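You operate a simulated robot arm through the tools that you are given. There is no shell and no other tool.

You are at the controls of a simulated robot arm. One attempt, no reset.

## Task
Swap the dead finned blue module for the grey one and prove the module lamp.
Fine: the supply stays off during the swap and ends off; blue module in the empty foam nest; module lever shut. Set down upright: finned blue module. Where these are worked on the way, their far stop is far enough and under half their travel is too little: module lever.

Only the result counts: the job must be done as asked and must still hold three seconds after the hand-in. Knocking over, shifting, dropping, spilling or breaking anything else fails it.

## Robot
A 7-joint arm with a two-finger parallel gripper, fixed in place. Base frame: the origin is on the floor under the middle of its stand, x ahead of it, y to its left, z up; the work surface is at about z = 0.78. Lengths are in m, angles in degrees, forces in N, time in s.
With the tool pointing down near the work surface it reaches from about 0.1 to 0.66 m from the base axis. Its first joint turns from -66.0 to 66.0 degrees. Payload 1.57 kg.
Tool frame: the origin (TCP) lies between the finger pads and is the grasp point; the fingertips stand 0.03 m ahead of it; z points along the fingers, y is the line along which they close. The gripper opens to 0.08 m. The fingers are 0.017 m wide and 0.012 m thick; the gripper's body (0.04 by 0.082 m) begins 0.08 m behind the TCP.
Orientation is told as [roll, pitch, yaw] about the base's x, y, z axes, in that order, counted from this pose: with the fingers straight down and closing along the base's y, the tool's x points along the base's -x, its y along +y and its z along -z.

## Interface
- The arm moves only by the tool move_arm. Its argument "rows" is text: rows parted by semicolons, each of 7 numbers parted by spaces: the shift along the tool's x, y, z in units of 20 mm (1.0 is 20 mm), then the turn, a rotation vector about the tool's x, y, z in units of 5 degrees (1.0 is 5 degrees), then the closure in counts, from 0 (fully open) to 255 (shut). In form: tx ty tz rx ry rz claw; .... A call has 1 to 20 rows; each row shifts and turns the commanded pose from where the row before left it, along the tool's axes as they then stand. A call with a number of a shift or a turn outside -1 to 1 is refused whole. Each row takes 0.2 s and may step no farther than 0.05 m and 8.6 degrees from the row before; otherwise, or with a gripper value out of range, the whole call is refused. A pose out of reach is approached as far as the arm can. The call stops where the force on the tool passes 40 N (or 10 N more than at its start, if that is more) or the arm is blocked; 0.2 s more then pass. The fingers move at their own pace (about 0.072 m/s each) and stop on an object; they squeeze with about 31 N. The grip force told is the motor's: it shows also when the fingers shut on nothing. Time passes only in rows, and 0.2 s behind the last, so rows that do not move let the fingers close. It gives the time, the measured TCP pose, the force on the tool (base axes), the opening and the grip force at its end, in the units of the frame above (readings bear some noise), with the torque about the TCP (base axes, N m) and any sound that the robot's microphone picked up, and new pictures: "show" is both (left out), scene, wrist or none.
- Cameras (640 x 400 px; columns grow to the right, rows downward): "scene" is fixed at [0.0631, 0.4357, 1.4321]; the picture's right is [-0.71, -0.70, 0.00], its down [-0.34, 0.35, -0.87] and it looks along [0.61, -0.62, -0.49] (base axes); focal length 328 px, centre (320, 200). "wrist" rides on the gripper at [0.072, -0.007, -0.122] in the tool frame; the picture's right is [0.09, 1.00, 0.00], its down [-0.84, 0.08, -0.54] and it looks along [-0.54, 0.05, 0.84] (tool axes); focal length 238 px, centre (320, 200). There is no depth. A picture from a camera that has moved, and an enlarged one, comes with that camera's place and axes in the base frame and with its lens.
- inspect(camera, box): a new picture of the part [left, top, right, bottom] of that camera's present view, enlarged. No time passes.
- close_job(): hands the job in; it is judged then, once.

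Places have to be worked out from the pictures, the camera data and where the tool is seen. Open the gripper and draw the arm clear of the work before you hand the job in, unless the task says otherwise.

The tools are called after ">>>" as name(argument=value, ...) on one line, values as JSON. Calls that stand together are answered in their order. move_arm: Moves the arm, as the interface text tells. Its arguments: {"type":"object","properties":{"rows":{"type":"string"},"show":{"type":"string","enum":["both","scene","wrist","none"]}},"required":["rows"]} The other tools are called the same way: inspect (camera, box) takes an enlarged picture of a part of a camera's view; close_job () hands the job in.

At the start:

```text
time_s: 0.0
tcp_pos: [0.3661, -0.0469, 1.1932]
tool_rot: [0.0, 0.1, -0.1]
contact_force: [0.0, -0.1, -0.1]
moment: [-0.02, 0.0, -0.02]
width: 0.0801
grip_force: 0.0
```

scene: 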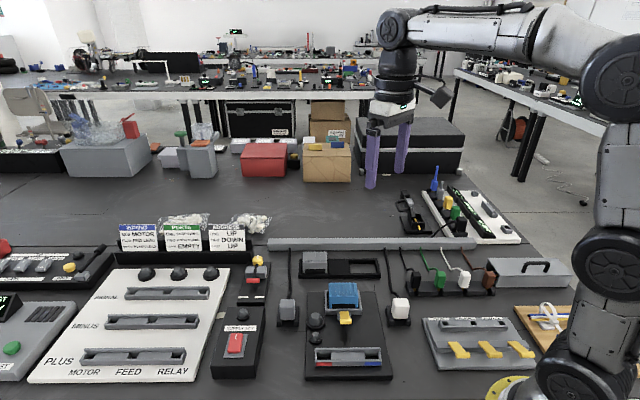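
wrist: 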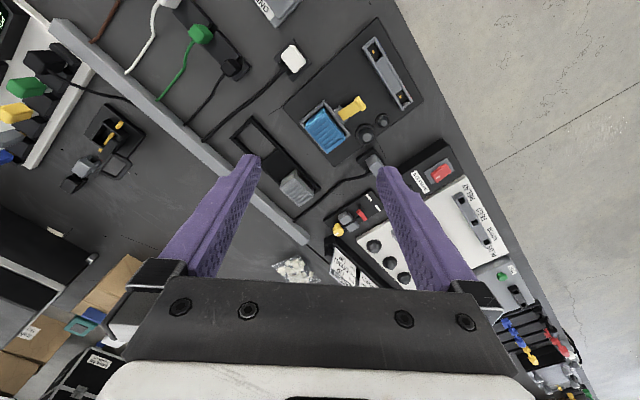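

The scene shows a blue finned module in a socket with a yellow lever, a foam tray with a grey module and one empty nest, and a red supply switch. I'll enlarge these areas before moving.

>>> inspect(camera="scene", box=[200, 230, 420, 390])

>>> inspect(camera="scene", box=[100, 200, 320, 340])

>>> inspect(camera="wrist", box=[220, 20, 460, 220])

```text
2.50 times, centred on (310, 310) of scene
camera zoom: at [0.0631, 0.4357, 1.4321], right [-0.71, -0.7, 0.0], down [-0.34, 0.35, -0.87], along [0.61, -0.62, -0.49], focal length 821 px, centre (345, -75)
```

zoom: 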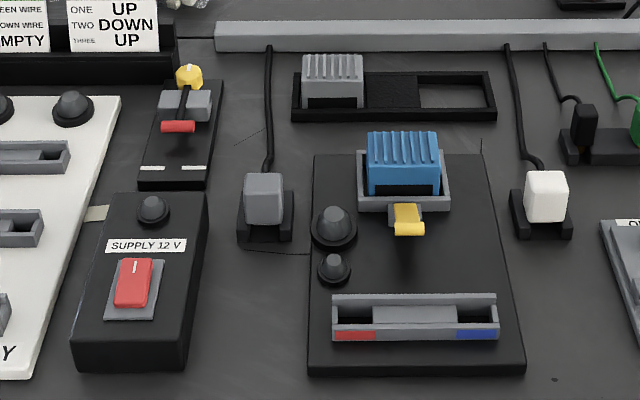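

```text
2.86 times, centred on (210, 270) of scene
camera zoom: at [0.0631, 0.4357, 1.4321], right [-0.71, -0.7, 0.0], down [-0.34, 0.35, -0.87], along [0.61, -0.62, -0.49], focal length 938 px, centre (634, 0)
```

zoom: 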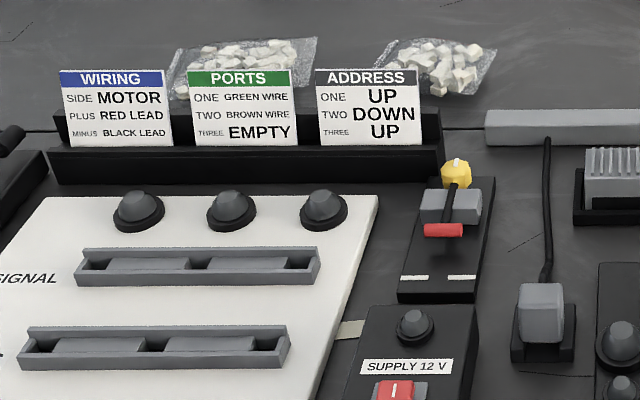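

```text
2.00 times, centred on (340, 120) of wrist
camera zoom: at [0.2932, -0.0534, 1.3141], right [-0.09, 1.0, 0.0], down [0.84, 0.08, 0.54], along [0.54, 0.05, -0.84], focal length 477 px, centre (280, 360)
```

zoom: 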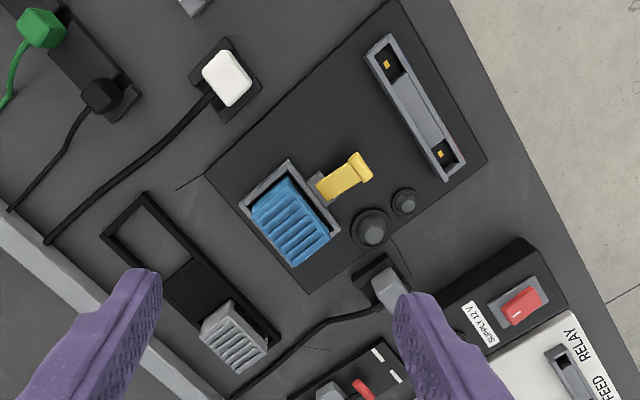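

The boards are turned about 45° to the base, with the blue module near (0.433, -0.025), the grey one near (0.58, -0.08) and the supply switch near (0.50, 0.24). I'll move above the blue module and turn the yaw to -45° so the wrist camera sees it from the lever side.

>>> move_arm(rows="-0.84 0.27 0.5 0 0 0 0;-0.84 0.27 0.5 0 0 0 0;-0.84 0.27 0.5 0 0 0 0;-0.84 0.27 0.5 0 0 0 0;0 0 0.68 0 0 1 0;0 0 0.68 0 0 1 0;0 0 0.68 0 0 1 0;0 0 0.68 0 0 1 0;0 0 0.68 0 0 1 0;0 0 0.68 0 0 1 0;0 0 0.68 0 0 1 0;0 0 0.68 0 0 1 0;0 0 0.68 0 0 1 0;0 0 0 0 0 0 0")

```text
time_s: 3.0
tcp_pos: [0.4301, -0.0249, 1.0294]
tool_rot: [0.0, -0.1, -45.1]
contact_force: [0.7, -0.5, 0.0]
moment: [-0.02, 0.0, -0.01]
width: 0.08
grip_force: 0.1
camera wrist: at [0.375, 0.0204, 1.1505], right [0.64, 0.77, 0.0], down [0.65, -0.54, 0.54], along [0.42, -0.35, -0.84], focal length 238 px, centre (320, 200)
```

scene: 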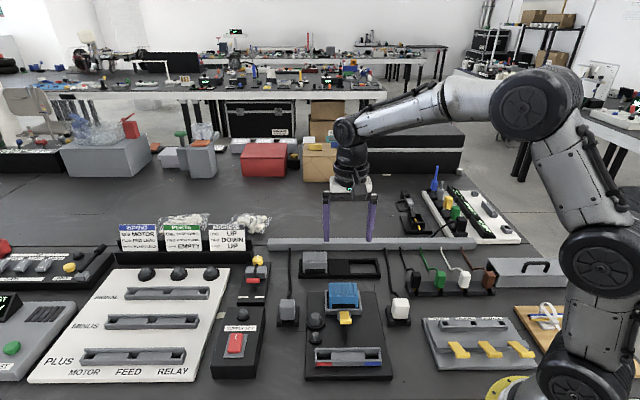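
wrist: 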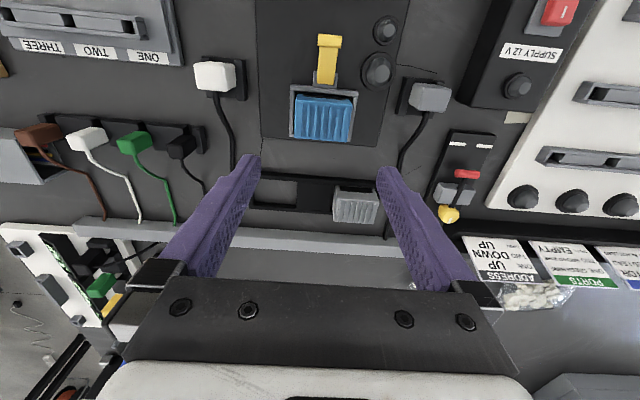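

The view is now aligned with the board. I'll enlarge the socket, lever and foam tray in the wrist picture.

>>> inspect(camera="wrist", box=[260, 20, 420, 150])

>>> inspect(camera="wrist", box=[240, 140, 400, 240])

>>> inspect(camera="scene", box=[290, 240, 390, 340])

>>> inspect(camera="wrist", box=[460, 0, 600, 120])

```text
3.08 times, centred on (340, 85) of wrist
camera zoom: at [0.375, 0.0204, 1.1505], right [0.64, 0.77, 0.0], down [0.65, -0.54, 0.54], along [0.42, -0.35, -0.84], focal length 733 px, centre (258, 554)
```

zoom: 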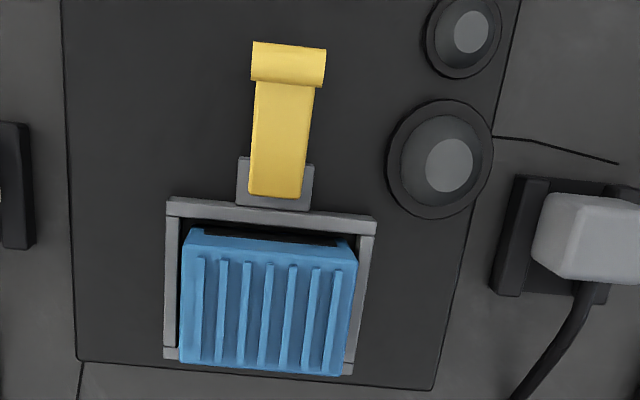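

```text
4.00 times, centred on (320, 190) of wrist
camera zoom: at [0.375, 0.0204, 1.1505], right [0.64, 0.77, 0.0], down [0.65, -0.54, 0.54], along [0.42, -0.35, -0.84], focal length 953 px, centre (320, 240)
```

zoom: 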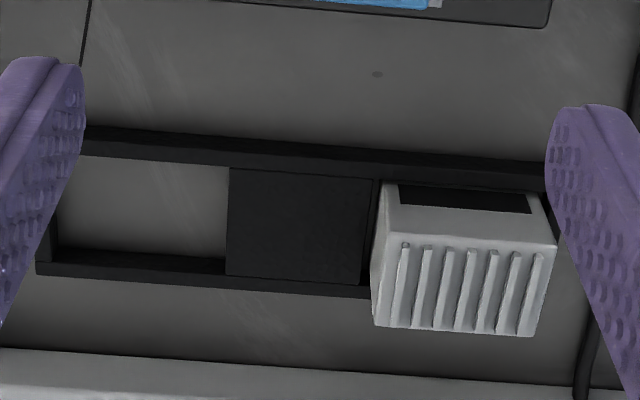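

```text
4.00 times, centred on (340, 290) of scene
camera zoom: at [0.0631, 0.4357, 1.4321], right [-0.71, -0.7, 0.0], down [-0.34, 0.35, -0.87], along [0.61, -0.62, -0.49], focal length 1313 px, centre (240, -160)
```

zoom: 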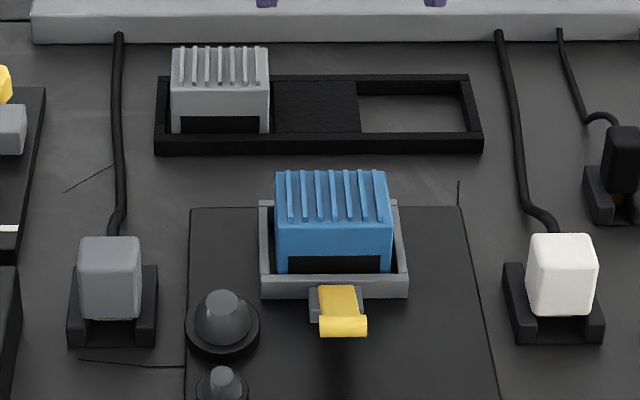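

```text
3.33 times, centred on (530, 60) of wrist
camera zoom: at [0.375, 0.0204, 1.1505], right [0.64, 0.77, 0.0], down [0.65, -0.54, 0.54], along [0.42, -0.35, -0.84], focal length 794 px, centre (-380, 667)
```

zoom: 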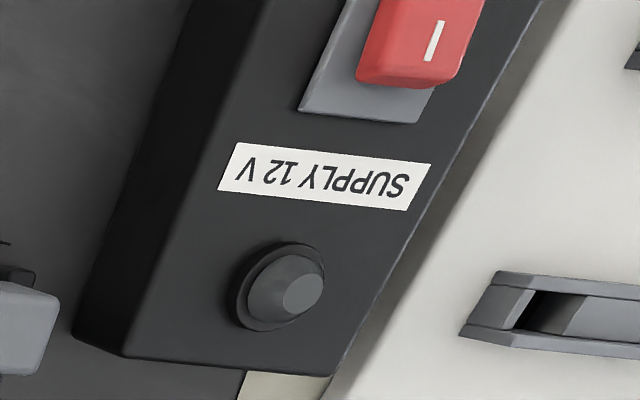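

The lever runs forward from its pivot block at about (0.409, 0.001, 0.811) to a grip bar at about (0.38, 0.03, 0.83). Its travel is not clear from here, so I'll turn to yaw +45° to see the lever and socket from the side.

>>> move_arm(rows="0 0 0 0 0 -1 0;0 0 0 0 0 -1 0;0 0 0 0 0 -1 0;0 0 0 0 0 -1 0;0 0 0 0 0 -1 0;0 0 0 0 0 -1 0;0 0 0 0 0 -1 0;0 0 0 0 0 -1 0;0 0 0 0 0 -1 0;0 0 0 0 0 -1 0;0 0 0 0 0 -1 0;0 0 0 0 0 -1 0;0 0 0 0 0 -1 0;0 0 0 0 0 -1 0;0 0 0 0 0 -1 0;0 0 0 0 0 -1 0;0 0 0 0 0 -1 0;0 0 0 0 0 -1 0", show="wrist")

```text
time_s: 6.8
tcp_pos: [0.4323, -0.0241, 1.0304]
tool_rot: [0.0, 0.0, 45.1]
contact_force: [0.3, -0.6, -0.2]
moment: [0.02, 0.0, 0.02]
width: 0.0798
grip_force: 0.0
camera wrist: at [0.3864, -0.0804, 1.1523], right [-0.77, 0.64, 0.0], down [0.54, 0.65, 0.54], along [0.35, 0.42, -0.84], focal length 238 px, centre (320, 200)
```

wrist: 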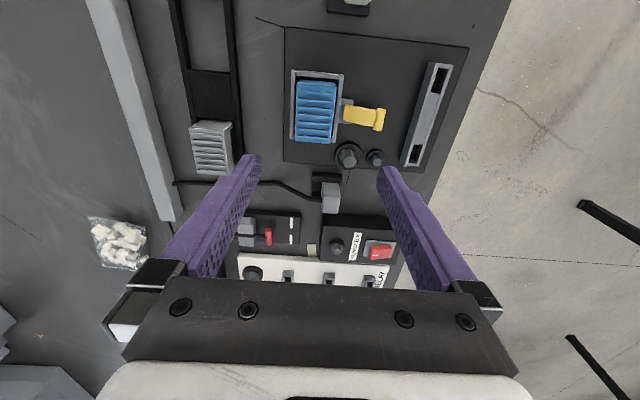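

Next I'll back off toward the -e1 side, lower, and tilt the tool to look at the lever from the side.

>>> move_arm(rows="0.83 0.38 0.7 0 0 0 0;0.83 0.38 0.7 0 0 0 0;0.83 0.38 0.7 0 0 0 0;0.83 0.38 0.7 0 0 0 0;0.83 0.38 0.7 0 0 0 0;0.83 0.38 0.7 0 0 0 0;0.83 0.38 0.7 0 0 0 0;0 0 0 0 -1 0 0;0 0 0 0 -1 0 0;0 0 0 0 -1 0 0;0 0 0 0 -1 0 0;0 0 0 0 -1 0 0;0 0 0 0 -1 0 0;0 0 0 0 0 0 0")

```text
time_s: 9.8
tcp_pos: [0.3119, -0.0693, 0.9315]
tool_rot: [0.1, -30.1, 45.0]
contact_force: [0.0, 0.8, 0.4]
moment: [0.03, -0.01, 0.0]
width: 0.08
grip_force: 0.1
camera wrist: at [0.2296, -0.1618, 1.0011], right [-0.76, 0.65, -0.05], down [0.27, 0.37, 0.89], along [0.59, 0.66, -0.46], focal length 238 px, centre (320, 200)
```

scene: 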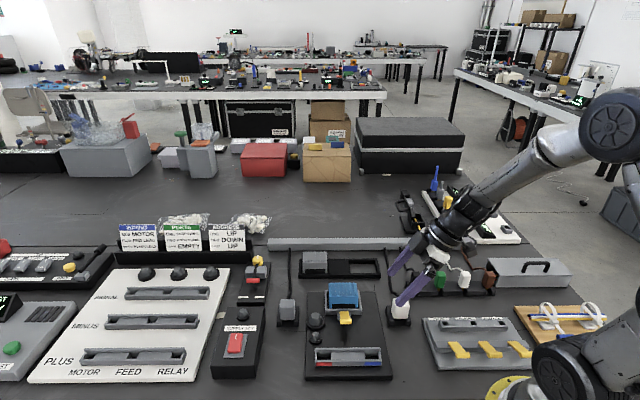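
wrist: 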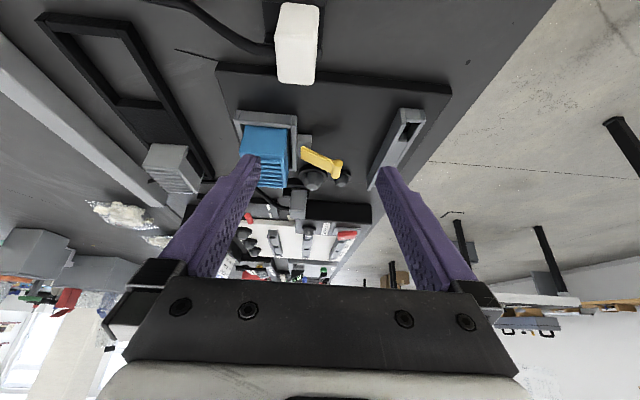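

>>> inspect(camera="wrist", box=[220, 90, 380, 200])

>>> inspect(camera="wrist", box=[40, 0, 220, 210])

```text
3.64 times, centred on (300, 145) of wrist
camera zoom: at [0.2296, -0.1618, 1.0011], right [-0.76, 0.65, -0.05], down [0.27, 0.37, 0.89], along [0.59, 0.66, -0.46], focal length 867 px, centre (393, 400)
```

zoom: 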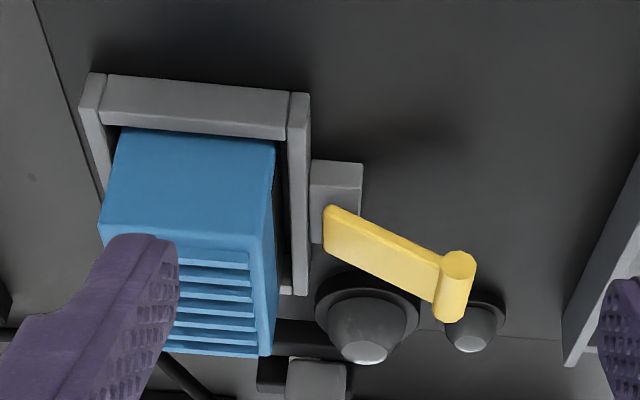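

```text
1.90 times, centred on (130, 105) of wrist
camera zoom: at [0.2296, -0.1618, 1.0011], right [-0.76, 0.65, -0.05], down [0.27, 0.37, 0.89], along [0.59, 0.66, -0.46], focal length 454 px, centre (682, 381)
```

zoom: 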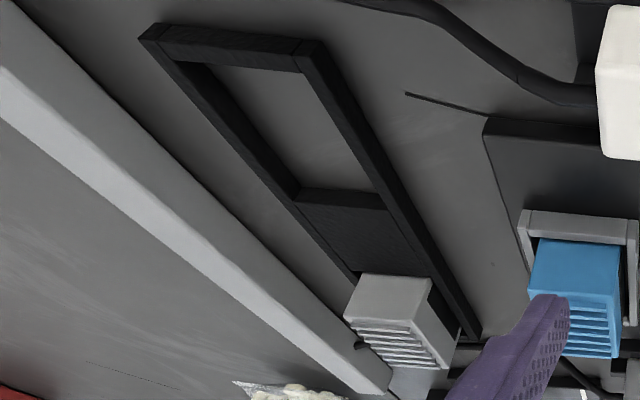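

The side view shows the lever rising about 27° forward from its pivot, and the module standing about 38 mm above the socket walls. I'll undo the tilt and turn back to yaw -45° so I can take the lever's grip bar by its ends.

>>> move_arm(rows="0 0 0 0 1 0 0;0 0 0 0 1 0 0;0 0 0 0 1 0 0;0 0 0 0 1 0 0;0 0 0 0 1 0 0;0 0 0 0 1 0 0;0 0 0 0 0 1 0;0 0 0 0 0 1 0;0 0 0 0 0 1 0;0 0 0 0 0 1 0;0 0 0 0 0 1 0;0 0 0 0 0 1 0;0 0 0 0 0 1 0;0 0 0 0 0 1 0;0 0 0 0 0 1 0;0 0 0 0 0 1 0;0 0 0 0 0 1 0;0 0 0 0 0 1 0;0 0 0 0 0 1 0;0 0 0 0 0 1 0", show="none")

```text
time_s: 14.0
tcp_pos: [0.3127, -0.0688, 0.9329]
tool_rot: [0.0, 0.1, -25.0]
contact_force: [-0.1, 0.0, 0.3]
moment: [-0.03, 0.0, -0.03]
width: 0.08
grip_force: 0.1
```

Now I'll finish the turn to -45° and move over the lever bar with the fingers partly closed.

>>> move_arm(rows="0 0 0 0 0 1 96;0 0 0 0 0 1 96;0 0 0 0 0 1 96;0 0 0 0 0 1 96;0.203 0.973 0 0 0 0 96;0.203 0.973 0 0 0 0 96;0.203 0.973 0 0 0 0 96;0.203 0.973 0 0 0 0 96;0.203 0.973 0 0 0 0 96;0.203 0.973 0 0 0 0 96;0 0 0 0 0 0 96")

```text
time_s: 16.4
tcp_pos: [0.3792, 0.0324, 0.9309]
tool_rot: [0.0, 0.0, -44.9]
contact_force: [0.6, 0.0, -0.9]
moment: [0.02, -0.03, 0.06]
width: 0.0501
grip_force: 0.1
camera wrist: at [0.3234, 0.0777, 1.0529], right [0.64, 0.77, 0.0], down [0.65, -0.54, 0.54], along [0.42, -0.35, -0.84], focal length 238 px, centre (320, 200)
```

scene: 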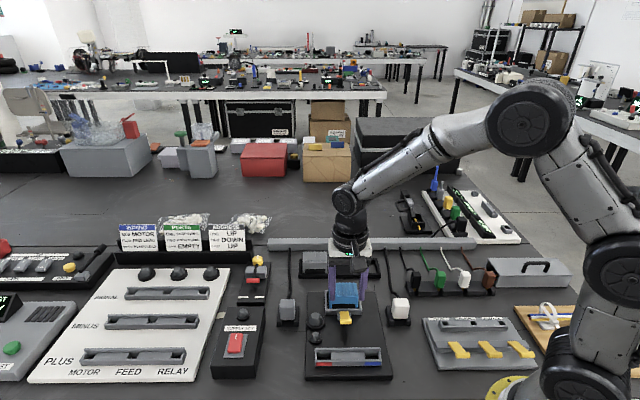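
wrist: 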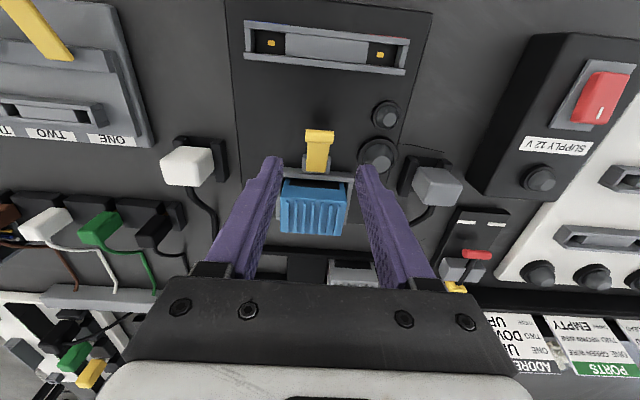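

The bar lies at about (0.3785, 0.0305), nearly under the TCP. I'll descend to z≈0.838 so the fingers straddle it.

>>> move_arm(rows="-0.04 -0.09 0.93 0 0 0 96;0 0 0.93 0 0 0 96;0 0 0.93 0 0 0 96;0 0 0.93 0 0 0 96;0 0 0.93 0 0 0 96;0 0 0 0 0 0 96")

>>> inspect(camera="scene", box=[290, 240, 390, 340])

>>> inspect(camera="wrist", box=[230, 100, 410, 230])

```text
time_s: 17.8
tcp_pos: [0.3765, 0.0301, 0.8411]
tool_rot: [0.1, 0.1, -45.0]
contact_force: [-0.4, 0.1, -1.2]
moment: [0.0, -0.01, 0.03]
width: 0.0497
grip_force: 0.0
camera wrist: at [0.3212, 0.0761, 0.9623], right [0.64, 0.77, 0.0], down [0.65, -0.54, 0.54], along [0.42, -0.35, -0.84], focal length 238 px, centre (320, 200)
```

scene: 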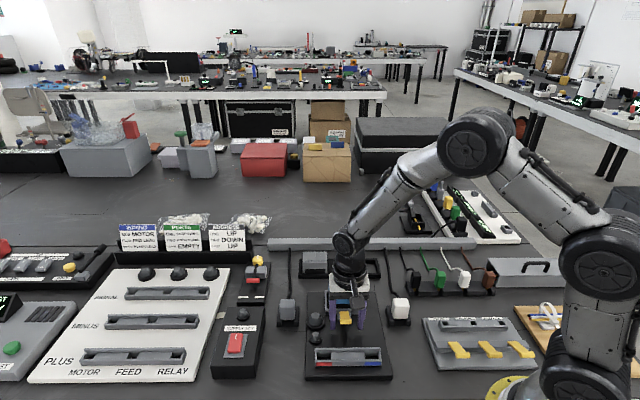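
wrist: 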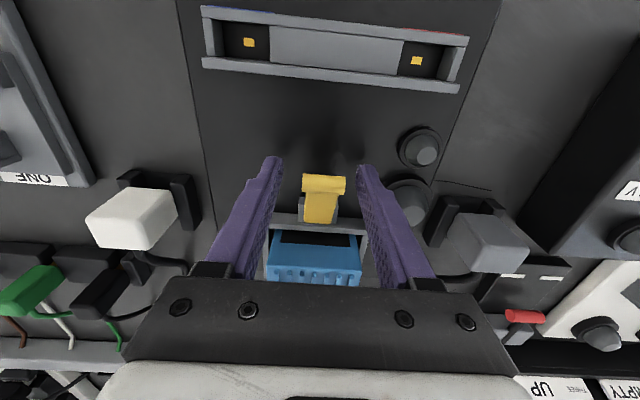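

```text
4.00 times, centred on (340, 290) of scene
camera zoom: at [0.0631, 0.4357, 1.4321], right [-0.71, -0.7, 0.0], down [-0.34, 0.35, -0.87], along [0.61, -0.62, -0.49], focal length 1313 px, centre (240, -160)
```

zoom: 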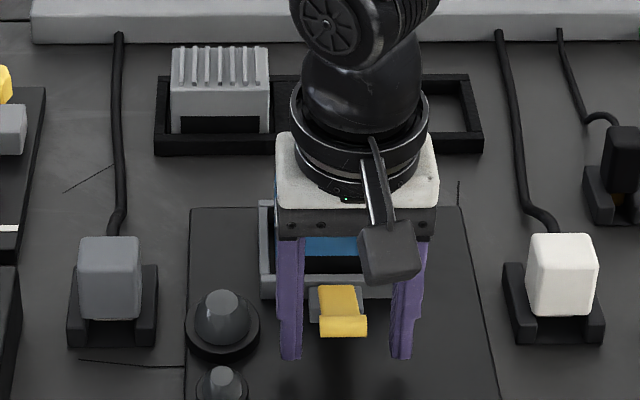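

```text
3.08 times, centred on (320, 165) of wrist
camera zoom: at [0.3212, 0.0761, 0.9623], right [0.64, 0.77, 0.0], down [0.65, -0.54, 0.54], along [0.42, -0.35, -0.84], focal length 733 px, centre (320, 308)
```

zoom: 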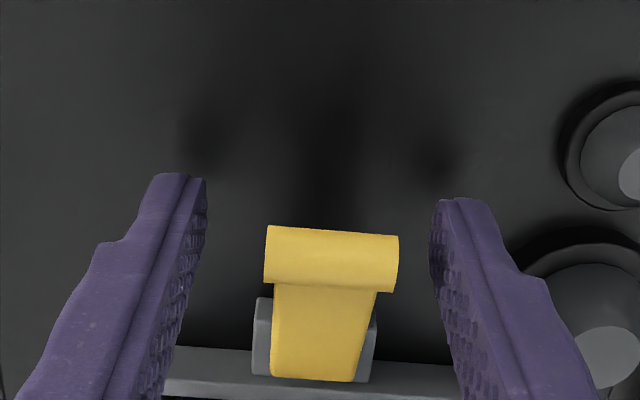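

The bar sits between the fingers, about 2.5 mm toward +e1. I'll centre on it and close on its ends.

>>> move_arm(rows="0 0.12 0.1 0 0 0 96;0 0 0 0 0 0 160;0 0 0 0 0 0 255;0 0 0 0 0 0 255;0 0 0 0 0 0 255", show="wrist")

```text
time_s: 19.0
tcp_pos: [0.3787, 0.0313, 0.8376]
tool_rot: [-0.1, 0.1, -45.0]
contact_force: [-2.0, -4.4, 0.7]
moment: [0.03, 0.0, 0.03]
width: 0.0257
grip_force: 36.8
camera wrist: at [0.3232, 0.0772, 0.9598], right [0.64, 0.77, 0.0], down [0.65, -0.54, 0.54], along [0.42, -0.35, -0.84], focal length 238 px, centre (320, 200)
```

wrist: 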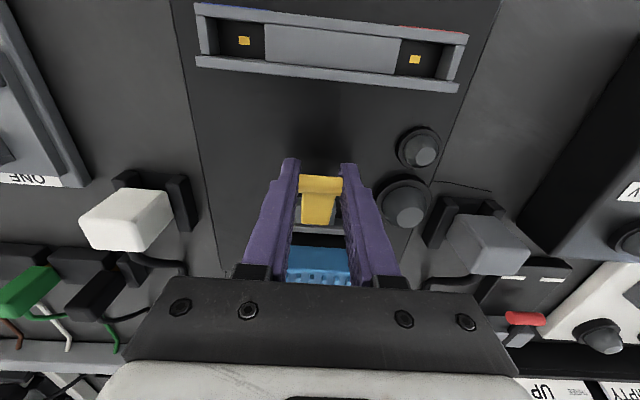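

The bar is gripped at 25.7 mm. I'll lift it a little along the expected arc and watch the force.

>>> move_arm(rows="-0.08 0 -0.14 0 0 0 255;-0.09 0 -0.14 0 0 0 255;0 0 0 0 0 0 255", show="wrist")

```text
time_s: 19.8
tcp_pos: [0.3802, 0.0298, 0.8426]
tool_rot: [-0.2, 0.2, -45.0]
contact_force: [-4.5, 19.9, -10.0]
moment: [0.77, 0.6, 0.02]
width: 0.0258
grip_force: 37.1
camera wrist: at [0.3252, 0.0754, 0.9648], right [0.64, 0.77, 0.0], down [0.65, -0.54, 0.54], along [0.41, -0.35, -0.84], focal length 238 px, centre (320, 200)
```

wrist: 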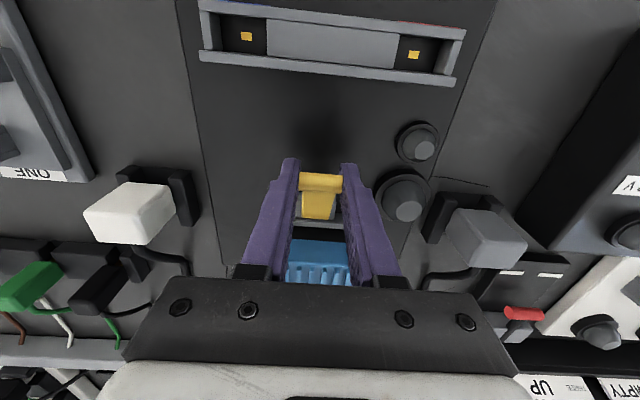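

The tool is being pulled forward and down with about 20 N. I'll check whether the lever really turned or only slipped in the grip.

>>> inspect(camera="wrist", box=[260, 150, 380, 250])

>>> inspect(camera="scene", box=[310, 290, 380, 345])

```text
4.00 times, centred on (320, 200) of wrist
camera zoom: at [0.3252, 0.0754, 0.9648], right [0.64, 0.77, 0.0], down [0.65, -0.54, 0.54], along [0.41, -0.35, -0.84], focal length 953 px, centre (320, 200)
```

zoom: 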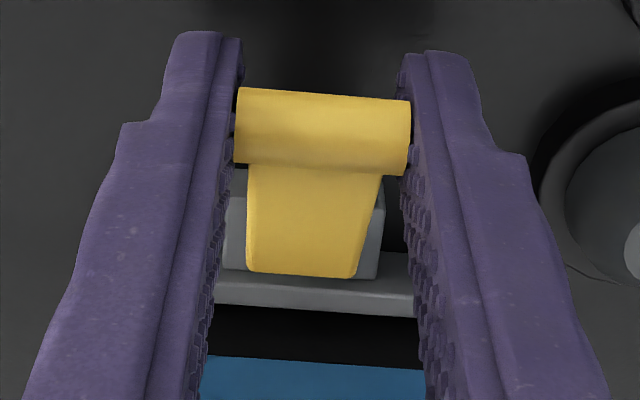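

```text
7.27 times, centred on (345, 318) of scene
camera zoom: at [0.0631, 0.4361, 1.4319], right [-0.71, -0.7, 0.0], down [-0.34, 0.35, -0.87], along [0.61, -0.62, -0.49], focal length 2387 px, centre (138, -654)
```

zoom: 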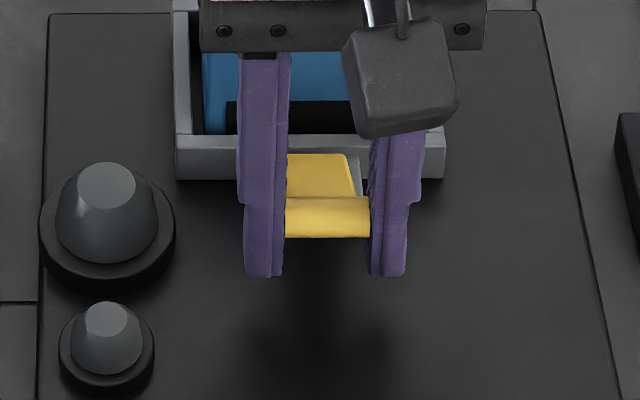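

The lever did move up somewhat. I'll pitch the tool with the lever's turn so it doesn't have to slip in the grip, and recheck the forces.

>>> move_arm(rows="0 0 0 0 0.8 0 255;0 0 0 0 0.8 0 255;0 0 0 0 0 0 255", show="none")

```text
time_s: 20.6
tcp_pos: [0.3838, 0.0264, 0.8438]
tool_rot: [0.2, 7.8, -44.8]
contact_force: [-5.5, -7.2, 19.7]
moment: [-0.67, -0.46, 0.04]
width: 0.0259
grip_force: 37.0
```

The grip holds the lever stiffly, and the loads come from tool pitch and lift not matching. The lever itself is light. I'll raise and pull back a little to relieve it, then check.

>>> move_arm(rows="-0.1 0 -0.15 0 0 0 255;0 0 0 0 0 0 255", show="wrist")

>>> inspect(camera="scene", box=[310, 290, 380, 345])

```text
time_s: 21.2
tcp_pos: [0.3832, 0.026, 0.8434]
tool_rot: [0.0, 8.1, -45.0]
contact_force: [7.9, 7.2, -10.4]
moment: [0.46, 0.08, 0.11]
width: 0.0256
grip_force: 36.7
camera wrist: at [0.3401, 0.0601, 0.9745], right [0.64, 0.77, 0.01], down [0.69, -0.59, 0.42], along [0.33, -0.26, -0.91], focal length 238 px, centre (320, 200)
```

wrist: 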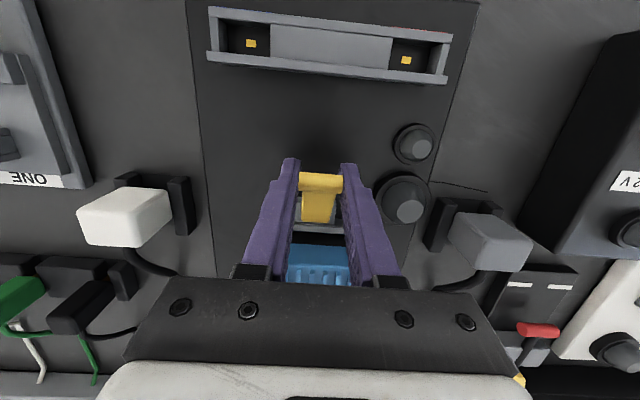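

```text
7.27 times, centred on (345, 318) of scene
camera zoom: at [0.0634, 0.4358, 1.432], right [-0.71, -0.7, 0.0], down [-0.34, 0.35, -0.87], along [0.61, -0.62, -0.49], focal length 2387 px, centre (138, -654)
```

zoom: 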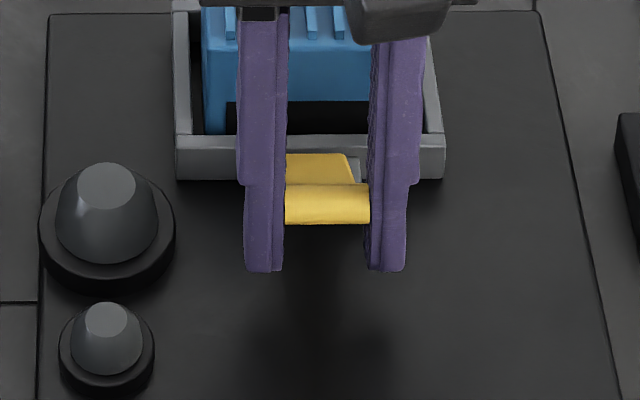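

The lever opens upward freely, and the bar has risen about 9°. I'll continue the arc with matched pitch and lift in the tool frame.

>>> move_arm(rows="-0.093 0 -0.143 0 0.8 0 255;-0.093 0 -0.143 0 0.8 0 255;-0.093 0 -0.143 0 0.8 0 255;-0.093 0 -0.143 0 0.8 0 255;0 0 0 0 0 0 255", show="wrist")

>>> inspect(camera="scene", box=[290, 240, 390, 340])

```text
time_s: 22.4
tcp_pos: [0.3927, 0.0197, 0.8552]
tool_rot: [0.1, 24.1, -45.0]
contact_force: [9.4, 8.5, -24.3]
moment: [0.46, 0.45, -0.05]
width: 0.0256
grip_force: 36.8
camera wrist: at [0.3748, 0.0254, 0.9948], right [0.65, 0.76, 0.04], down [0.75, -0.64, 0.15], along [0.14, -0.07, -0.99], focal length 238 px, centre (320, 200)
```

wrist: 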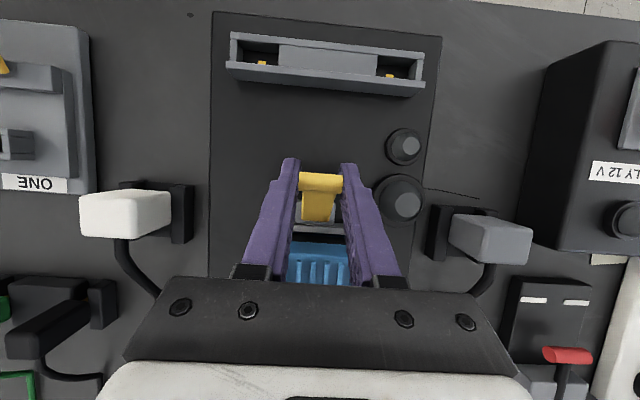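

```text
4.00 times, centred on (340, 290) of scene
camera zoom: at [0.0637, 0.4359, 1.432], right [-0.71, -0.7, 0.0], down [-0.34, 0.35, -0.87], along [0.61, -0.62, -0.49], focal length 1313 px, centre (240, -160)
```

zoom: 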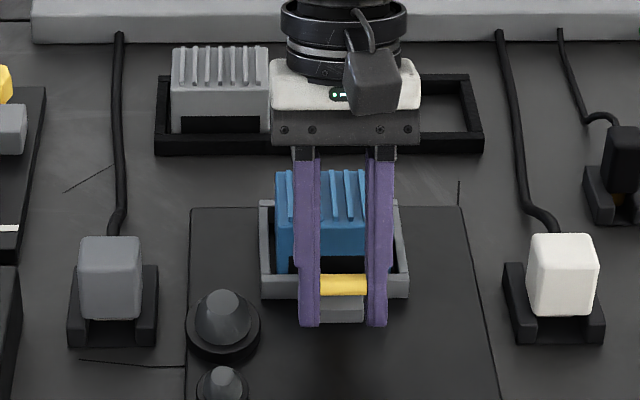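

The lever is at about 52° and still free, with some pull from lifting ahead of the pitch. I'll add pitch and continue toward vertical.

>>> move_arm(rows="0 0.05 0 0 0.6 0 255;-0.09 0.03 -0.12 0 0.8 0 255;-0.09 0 -0.12 0 0.8 0 255;-0.09 0 -0.12 0 0.8 0 255;0 0 0 0 0 0 255", show="wrist")

>>> inspect(camera="scene", box=[290, 240, 390, 340])

```text
time_s: 23.6
tcp_pos: [0.3978, 0.0118, 0.8592]
tool_rot: [-0.1, 38.8, -44.8]
contact_force: [-0.4, -24.7, 6.8]
moment: [-0.67, -0.63, 0.1]
width: 0.0256
grip_force: 36.7
camera wrist: at [0.4075, -0.0069, 0.9989], right [0.65, 0.76, 0.06], down [0.76, -0.64, -0.1], along [-0.04, 0.11, -0.99], focal length 238 px, centre (320, 200)
```

wrist: 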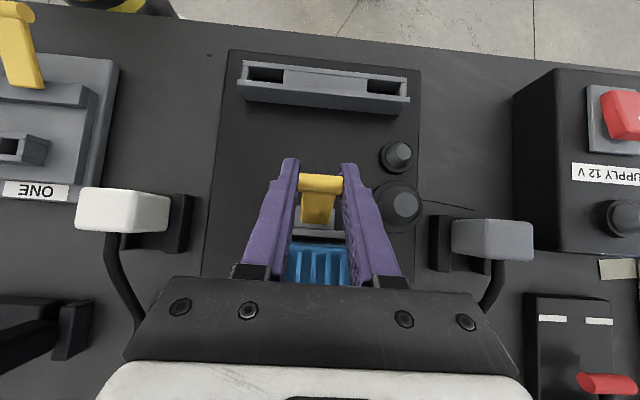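

```text
4.00 times, centred on (340, 290) of scene
camera zoom: at [0.063, 0.4351, 1.4323], right [-0.71, -0.7, 0.0], down [-0.34, 0.35, -0.87], along [0.61, -0.62, -0.49], focal length 1313 px, centre (240, -160)
```

zoom: 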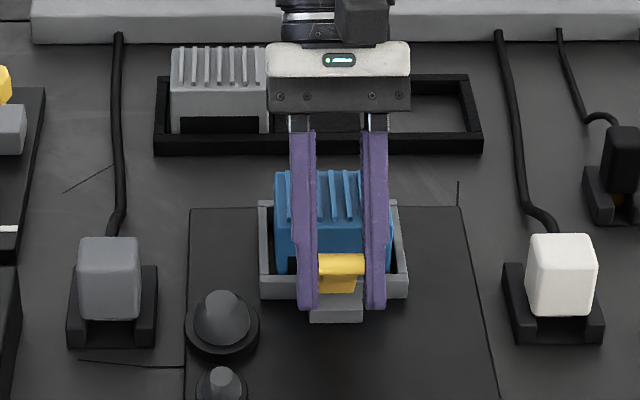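

The lever is near 68°, with pitch slightly ahead of lift and a small sideways preload. I'll correct both and continue to find the far stop.

>>> move_arm(rows="-0.05 -0.04 -0.09 0 0 0 255;-0.09 0 -0.135 0 0.8 0 255;-0.09 0 -0.135 0 0.8 0 255;-0.09 0 -0.135 0 0.8 0 255;0 0 0 0 0 0 255", show="wrist")

>>> inspect(camera="scene", box=[290, 240, 390, 340])

```text
time_s: 24.8
tcp_pos: [0.4046, 0.0057, 0.8626]
tool_rot: [-0.2, 51.1, -45.0]
contact_force: [-6.6, -18.5, 10.1]
moment: [-0.38, -0.28, 0.16]
width: 0.0257
grip_force: 36.9
camera wrist: at [0.4355, -0.0347, 0.9939], right [0.66, 0.75, 0.07], down [0.73, -0.61, -0.31], along [-0.19, 0.26, -0.95], focal length 238 px, centre (320, 200)
```

wrist: 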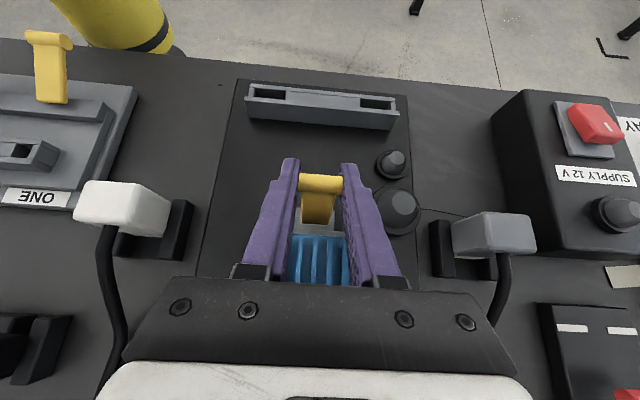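

```text
4.00 times, centred on (340, 290) of scene
camera zoom: at [0.0628, 0.4352, 1.4323], right [-0.71, -0.7, 0.0], down [-0.34, 0.35, -0.87], along [0.61, -0.62, -0.49], focal length 1313 px, centre (240, -160)
```

zoom: 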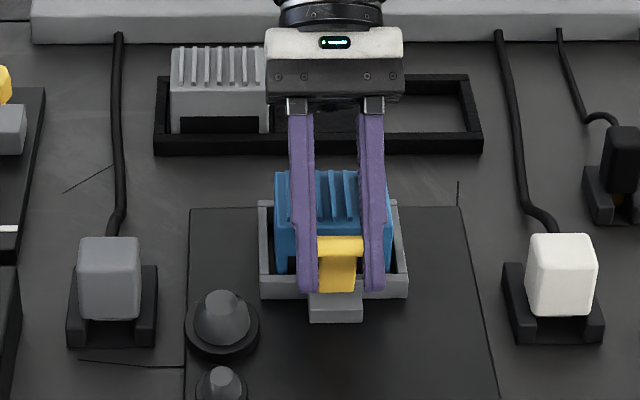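

The lever is at about 78° and moving freely. I'll go on past vertical to find its stop.

>>> move_arm(rows="-0.03 -0.05 -0.05 0 0 0 255;-0.09 0 -0.135 0 0.8 0 255;-0.09 0 -0.135 0 0.8 0 255;0 0 0 0 0 0 255", show="wrist")

>>> inspect(camera="scene", box=[290, 240, 390, 340])

```text
time_s: 25.8
tcp_pos: [0.4093, 0.0012, 0.8617]
tool_rot: [-0.2, 59.4, -45.1]
contact_force: [-15.4, 13.4, 8.3]
moment: [-0.4, -0.4, 0.05]
width: 0.0259
grip_force: 37.0
camera wrist: at [0.4523, -0.0518, 0.9848], right [0.67, 0.74, 0.08], down [0.69, -0.58, -0.44], along [-0.28, 0.35, -0.89], focal length 238 px, centre (320, 200)
```

wrist: 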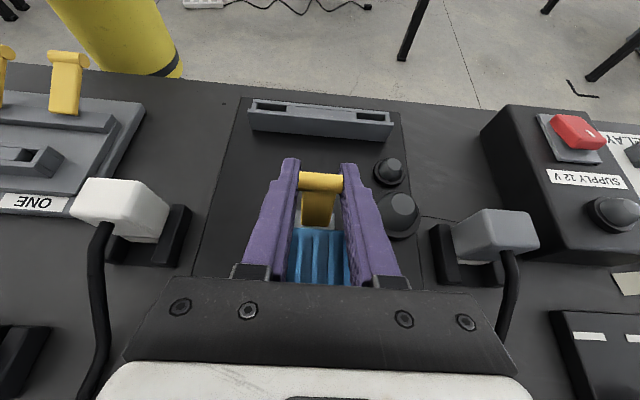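

```text
4.00 times, centred on (340, 290) of scene
camera zoom: at [0.0626, 0.436, 1.432], right [-0.71, -0.7, 0.0], down [-0.34, 0.35, -0.87], along [0.61, -0.62, -0.49], focal length 1313 px, centre (240, -160)
```

zoom: 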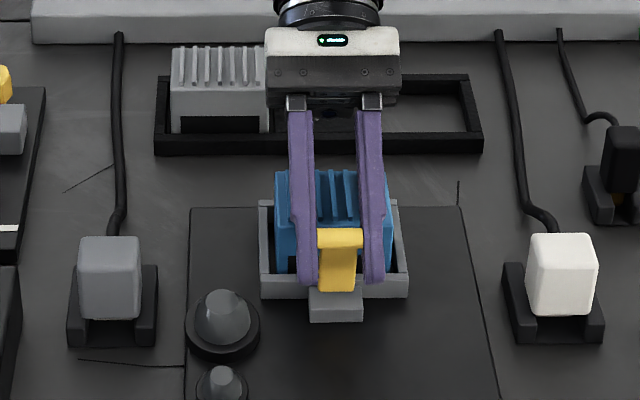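

The net opening torque has jumped to about 1.5 N·m at about 86°, so the lever looks to be at its far stop. I'll ease the preload slightly, open the fingers and back straight out along the tool axis.

>>> move_arm(rows="0.05 0 0.03 0 0 0 255;0 0 0 0 0 0 112;0 0 0 0 0 0 112;0 0 0 0 0 0 112", show="wrist")

>>> inspect(camera="scene", box=[290, 240, 390, 340])

>>> inspect(camera="wrist", box=[240, 150, 400, 290])

```text
time_s: 26.8
tcp_pos: [0.4079, 0.0011, 0.8618]
tool_rot: [0.0, 59.0, -45.0]
contact_force: [0.5, -1.0, 0.1]
moment: [-0.02, -0.03, -0.01]
width: 0.045
grip_force: 0.0
camera wrist: at [0.4516, -0.0523, 0.9861], right [0.67, 0.74, 0.08], down [0.69, -0.58, -0.44], along [-0.28, 0.35, -0.9], focal length 238 px, centre (320, 200)
```

wrist: 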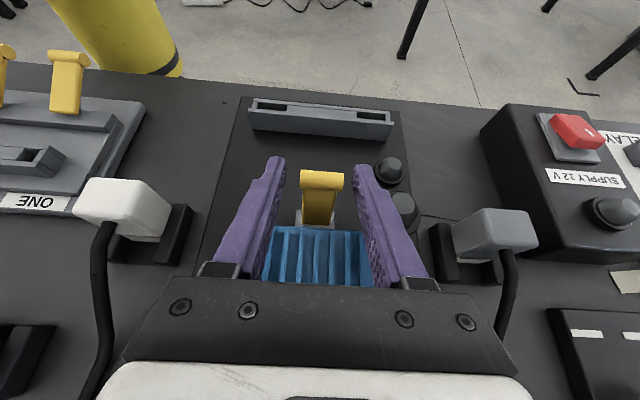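

```text
4.00 times, centred on (340, 290) of scene
camera zoom: at [0.0631, 0.4357, 1.4321], right [-0.71, -0.7, 0.0], down [-0.34, 0.35, -0.87], along [0.61, -0.62, -0.49], focal length 1313 px, centre (240, -160)
```

zoom: 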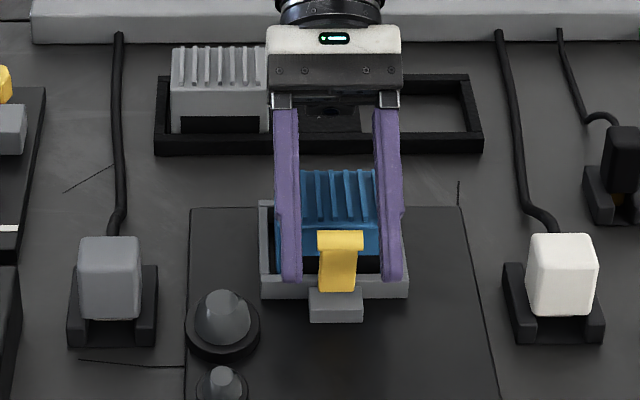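

```text
2.86 times, centred on (320, 220) of wrist
camera zoom: at [0.4516, -0.0523, 0.9861], right [0.67, 0.74, 0.08], down [0.69, -0.58, -0.44], along [-0.28, 0.35, -0.9], focal length 681 px, centre (320, 143)
```

zoom: 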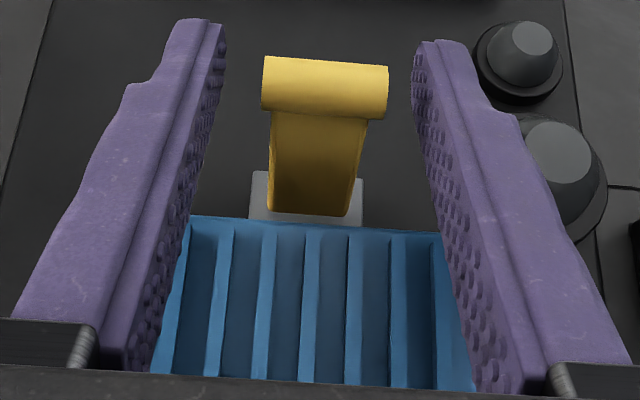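

The lever stays standing at about 86–88°. I'll rise straight up, then take the pitch out for a top view of the module.

>>> move_arm(rows="0.8 0 -0.48 0 0 0 112;0.8 0 -0.48 0 0 0 112;0.8 0 -0.48 0 0 0 112;0.8 0 -0.48 0 0 0 112;0.8 0 -0.48 0 0 0 112;0 0 0 0 -0.983 0 0;0 0 0 0 -0.983 0 0;0 0 0 0 -0.983 0 0;0 0 0 0 -0.983 0 0;0 0 0 0 -0.983 0 0;0 0 0 0 -0.983 0 0;0 0 0 0 -0.983 0 0;0 0 0 0 -0.983 0 0;0 0 0 0 -0.983 0 0;0 0 0 0 -0.983 0 0;0 0 0 0 -0.983 0 0;0 0 0 0 -0.983 0 0;0 0 0 0 0 0 0")

>>> inspect(camera="scene", box=[290, 240, 390, 340])

```text
time_s: 30.6
tcp_pos: [0.4083, 0.0009, 0.9543]
tool_rot: [0.0, 0.0, -45.0]
contact_force: [0.1, 0.2, 0.0]
moment: [-0.03, -0.01, 0.01]
width: 0.0797
grip_force: 0.0
camera wrist: at [0.3525, 0.0467, 1.0765], right [0.64, 0.77, 0.0], down [0.65, -0.54, 0.54], along [0.42, -0.35, -0.84], focal length 238 px, centre (320, 200)
```

scene: 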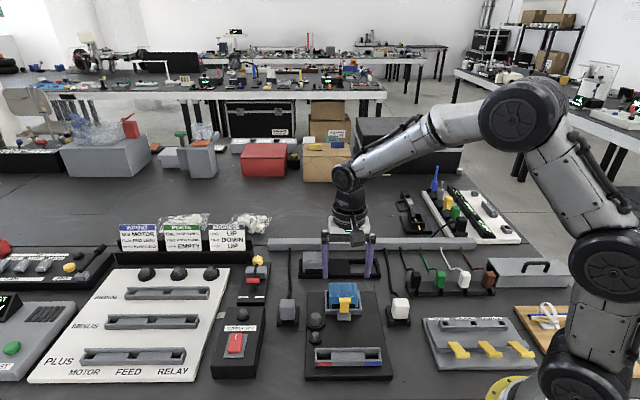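
wrist: 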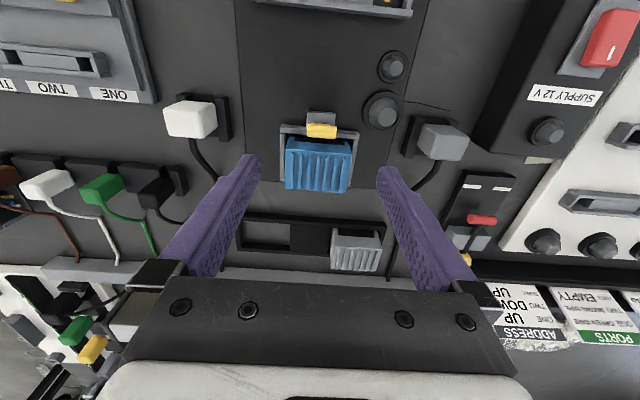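

```text
4.00 times, centred on (340, 290) of scene
camera zoom: at [0.0631, 0.4357, 1.4321], right [-0.71, -0.7, 0.0], down [-0.34, 0.35, -0.87], along [0.61, -0.62, -0.49], focal length 1313 px, centre (240, -160)
```

zoom: 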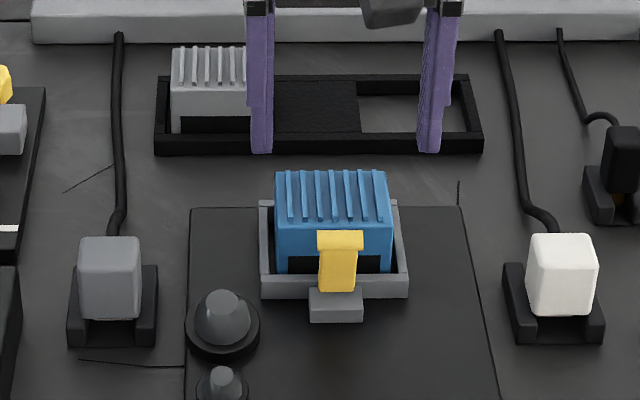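

The lever now stands upright in front of the module. I'll enlarge the module and tray to find the exact grasp centres.

>>> inspect(camera="wrist", box=[260, 110, 380, 210])

>>> inspect(camera="wrist", box=[220, 180, 420, 300])

```text
4.00 times, centred on (320, 160) of wrist
camera zoom: at [0.3525, 0.0467, 1.0765], right [0.64, 0.77, 0.0], down [0.65, -0.54, 0.54], along [0.42, -0.35, -0.84], focal length 953 px, centre (320, 360)
```

zoom: 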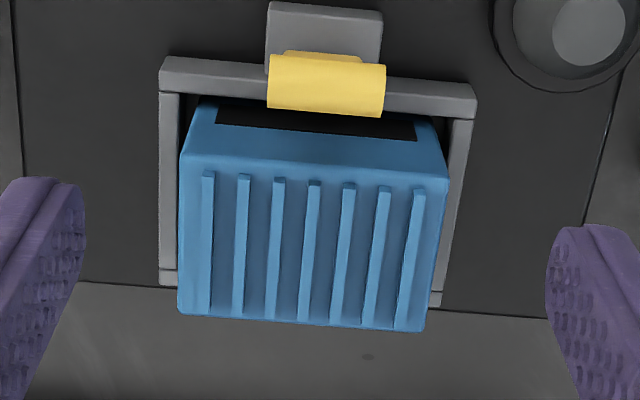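

```text
3.20 times, centred on (320, 240) of wrist
camera zoom: at [0.3525, 0.0467, 1.0765], right [0.64, 0.77, 0.0], down [0.65, -0.54, 0.54], along [0.42, -0.35, -0.84], focal length 763 px, centre (320, 72)
```

zoom: 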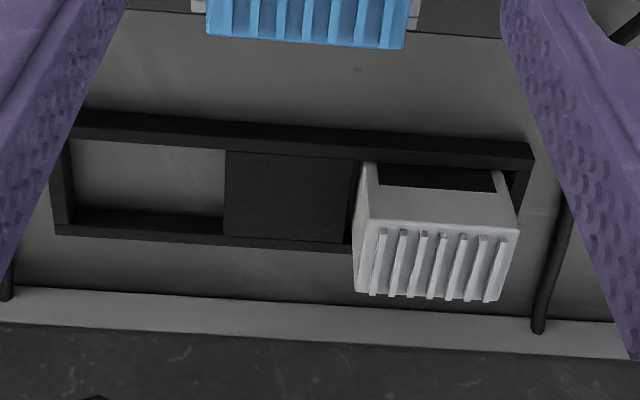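

The blue module's top spans e1 0.256–0.323 and e2 -0.305 to -0.350 at z≈0.85, so its centre is (e1 0.2894, e2 -0.3275). Before lifting it, I'll hover over the empty nest to measure the nest from above.

>>> move_arm(rows="-0.93 -0.337 0 0 0 0 0;-0.93 -0.337 0 0 0 0 0;-0.93 -0.337 0 0 0 0 0;-0.93 -0.337 0 0 0 0 0;-0.93 -0.337 0 0 0 0 0;-0.93 -0.337 0 0 0 0 0;-0.93 -0.337 0 0 0 0 0;-0.93 -0.337 0 0 0 0 0;-0.93 -0.337 0 0 0 0 0;-0.93 -0.337 0 0 0 0 0;0 0 0 0 0 0 0", show="wrist")

>>> inspect(camera="wrist", box=[200, 100, 460, 270])

```text
time_s: 33.0
tcp_pos: [0.4924, -0.1783, 0.955]
tool_rot: [0.0, 0.0, -45.1]
contact_force: [0.1, 0.1, 0.3]
moment: [0.03, -0.02, 0.0]
width: 0.0799
grip_force: 0.1
camera wrist: at [0.4375, -0.1331, 1.0765], right [0.64, 0.77, 0.0], down [0.65, -0.54, 0.54], along [0.42, -0.35, -0.84], focal length 238 px, centre (320, 200)
```

wrist: 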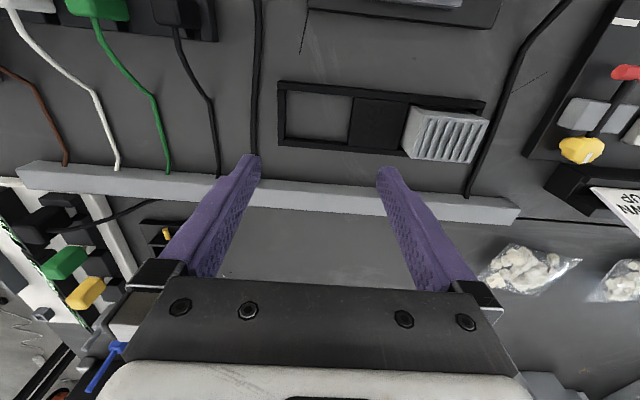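

```text
2.35 times, centred on (330, 185) of wrist
camera zoom: at [0.4375, -0.1331, 1.0765], right [0.64, 0.77, 0.0], down [0.65, -0.54, 0.54], along [0.42, -0.35, -0.84], focal length 561 px, centre (296, 235)
```

zoom: 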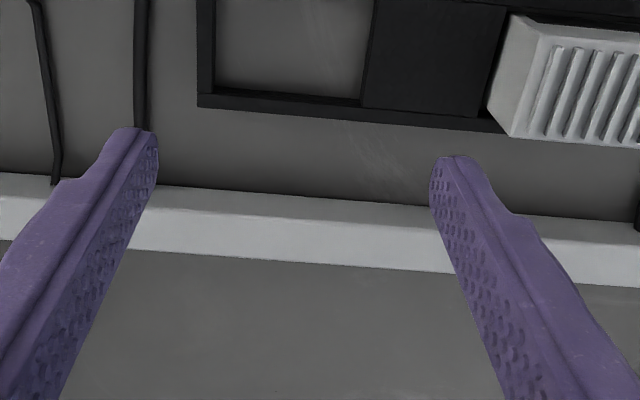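

I'll enlarge the tray itself.

>>> inspect(camera="wrist", box=[265, 65, 395, 155])

>>> inspect(camera="wrist", box=[380, 80, 500, 180])

```text
4.44 times, centred on (330, 110) of wrist
camera zoom: at [0.4375, -0.1331, 1.0765], right [0.64, 0.77, 0.0], down [0.65, -0.54, 0.54], along [0.42, -0.35, -0.84], focal length 1059 px, centre (276, 600)
```

zoom: 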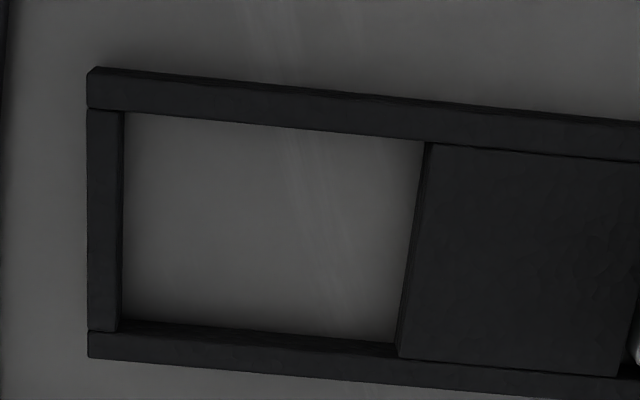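

```text
4.00 times, centred on (440, 130) of wrist
camera zoom: at [0.4375, -0.1331, 1.0765], right [0.64, 0.77, 0.0], down [0.65, -0.54, 0.54], along [0.42, -0.35, -0.84], focal length 953 px, centre (-160, 480)
```

zoom: 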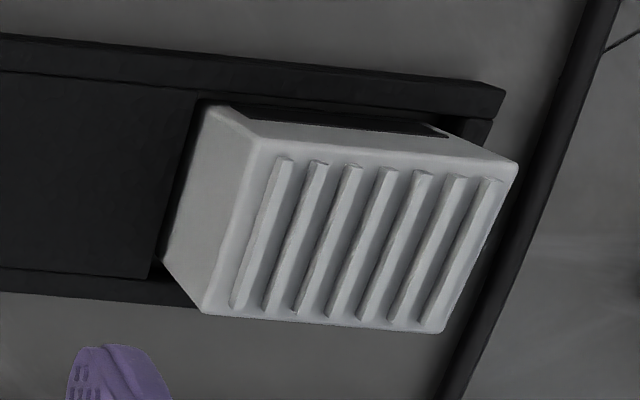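

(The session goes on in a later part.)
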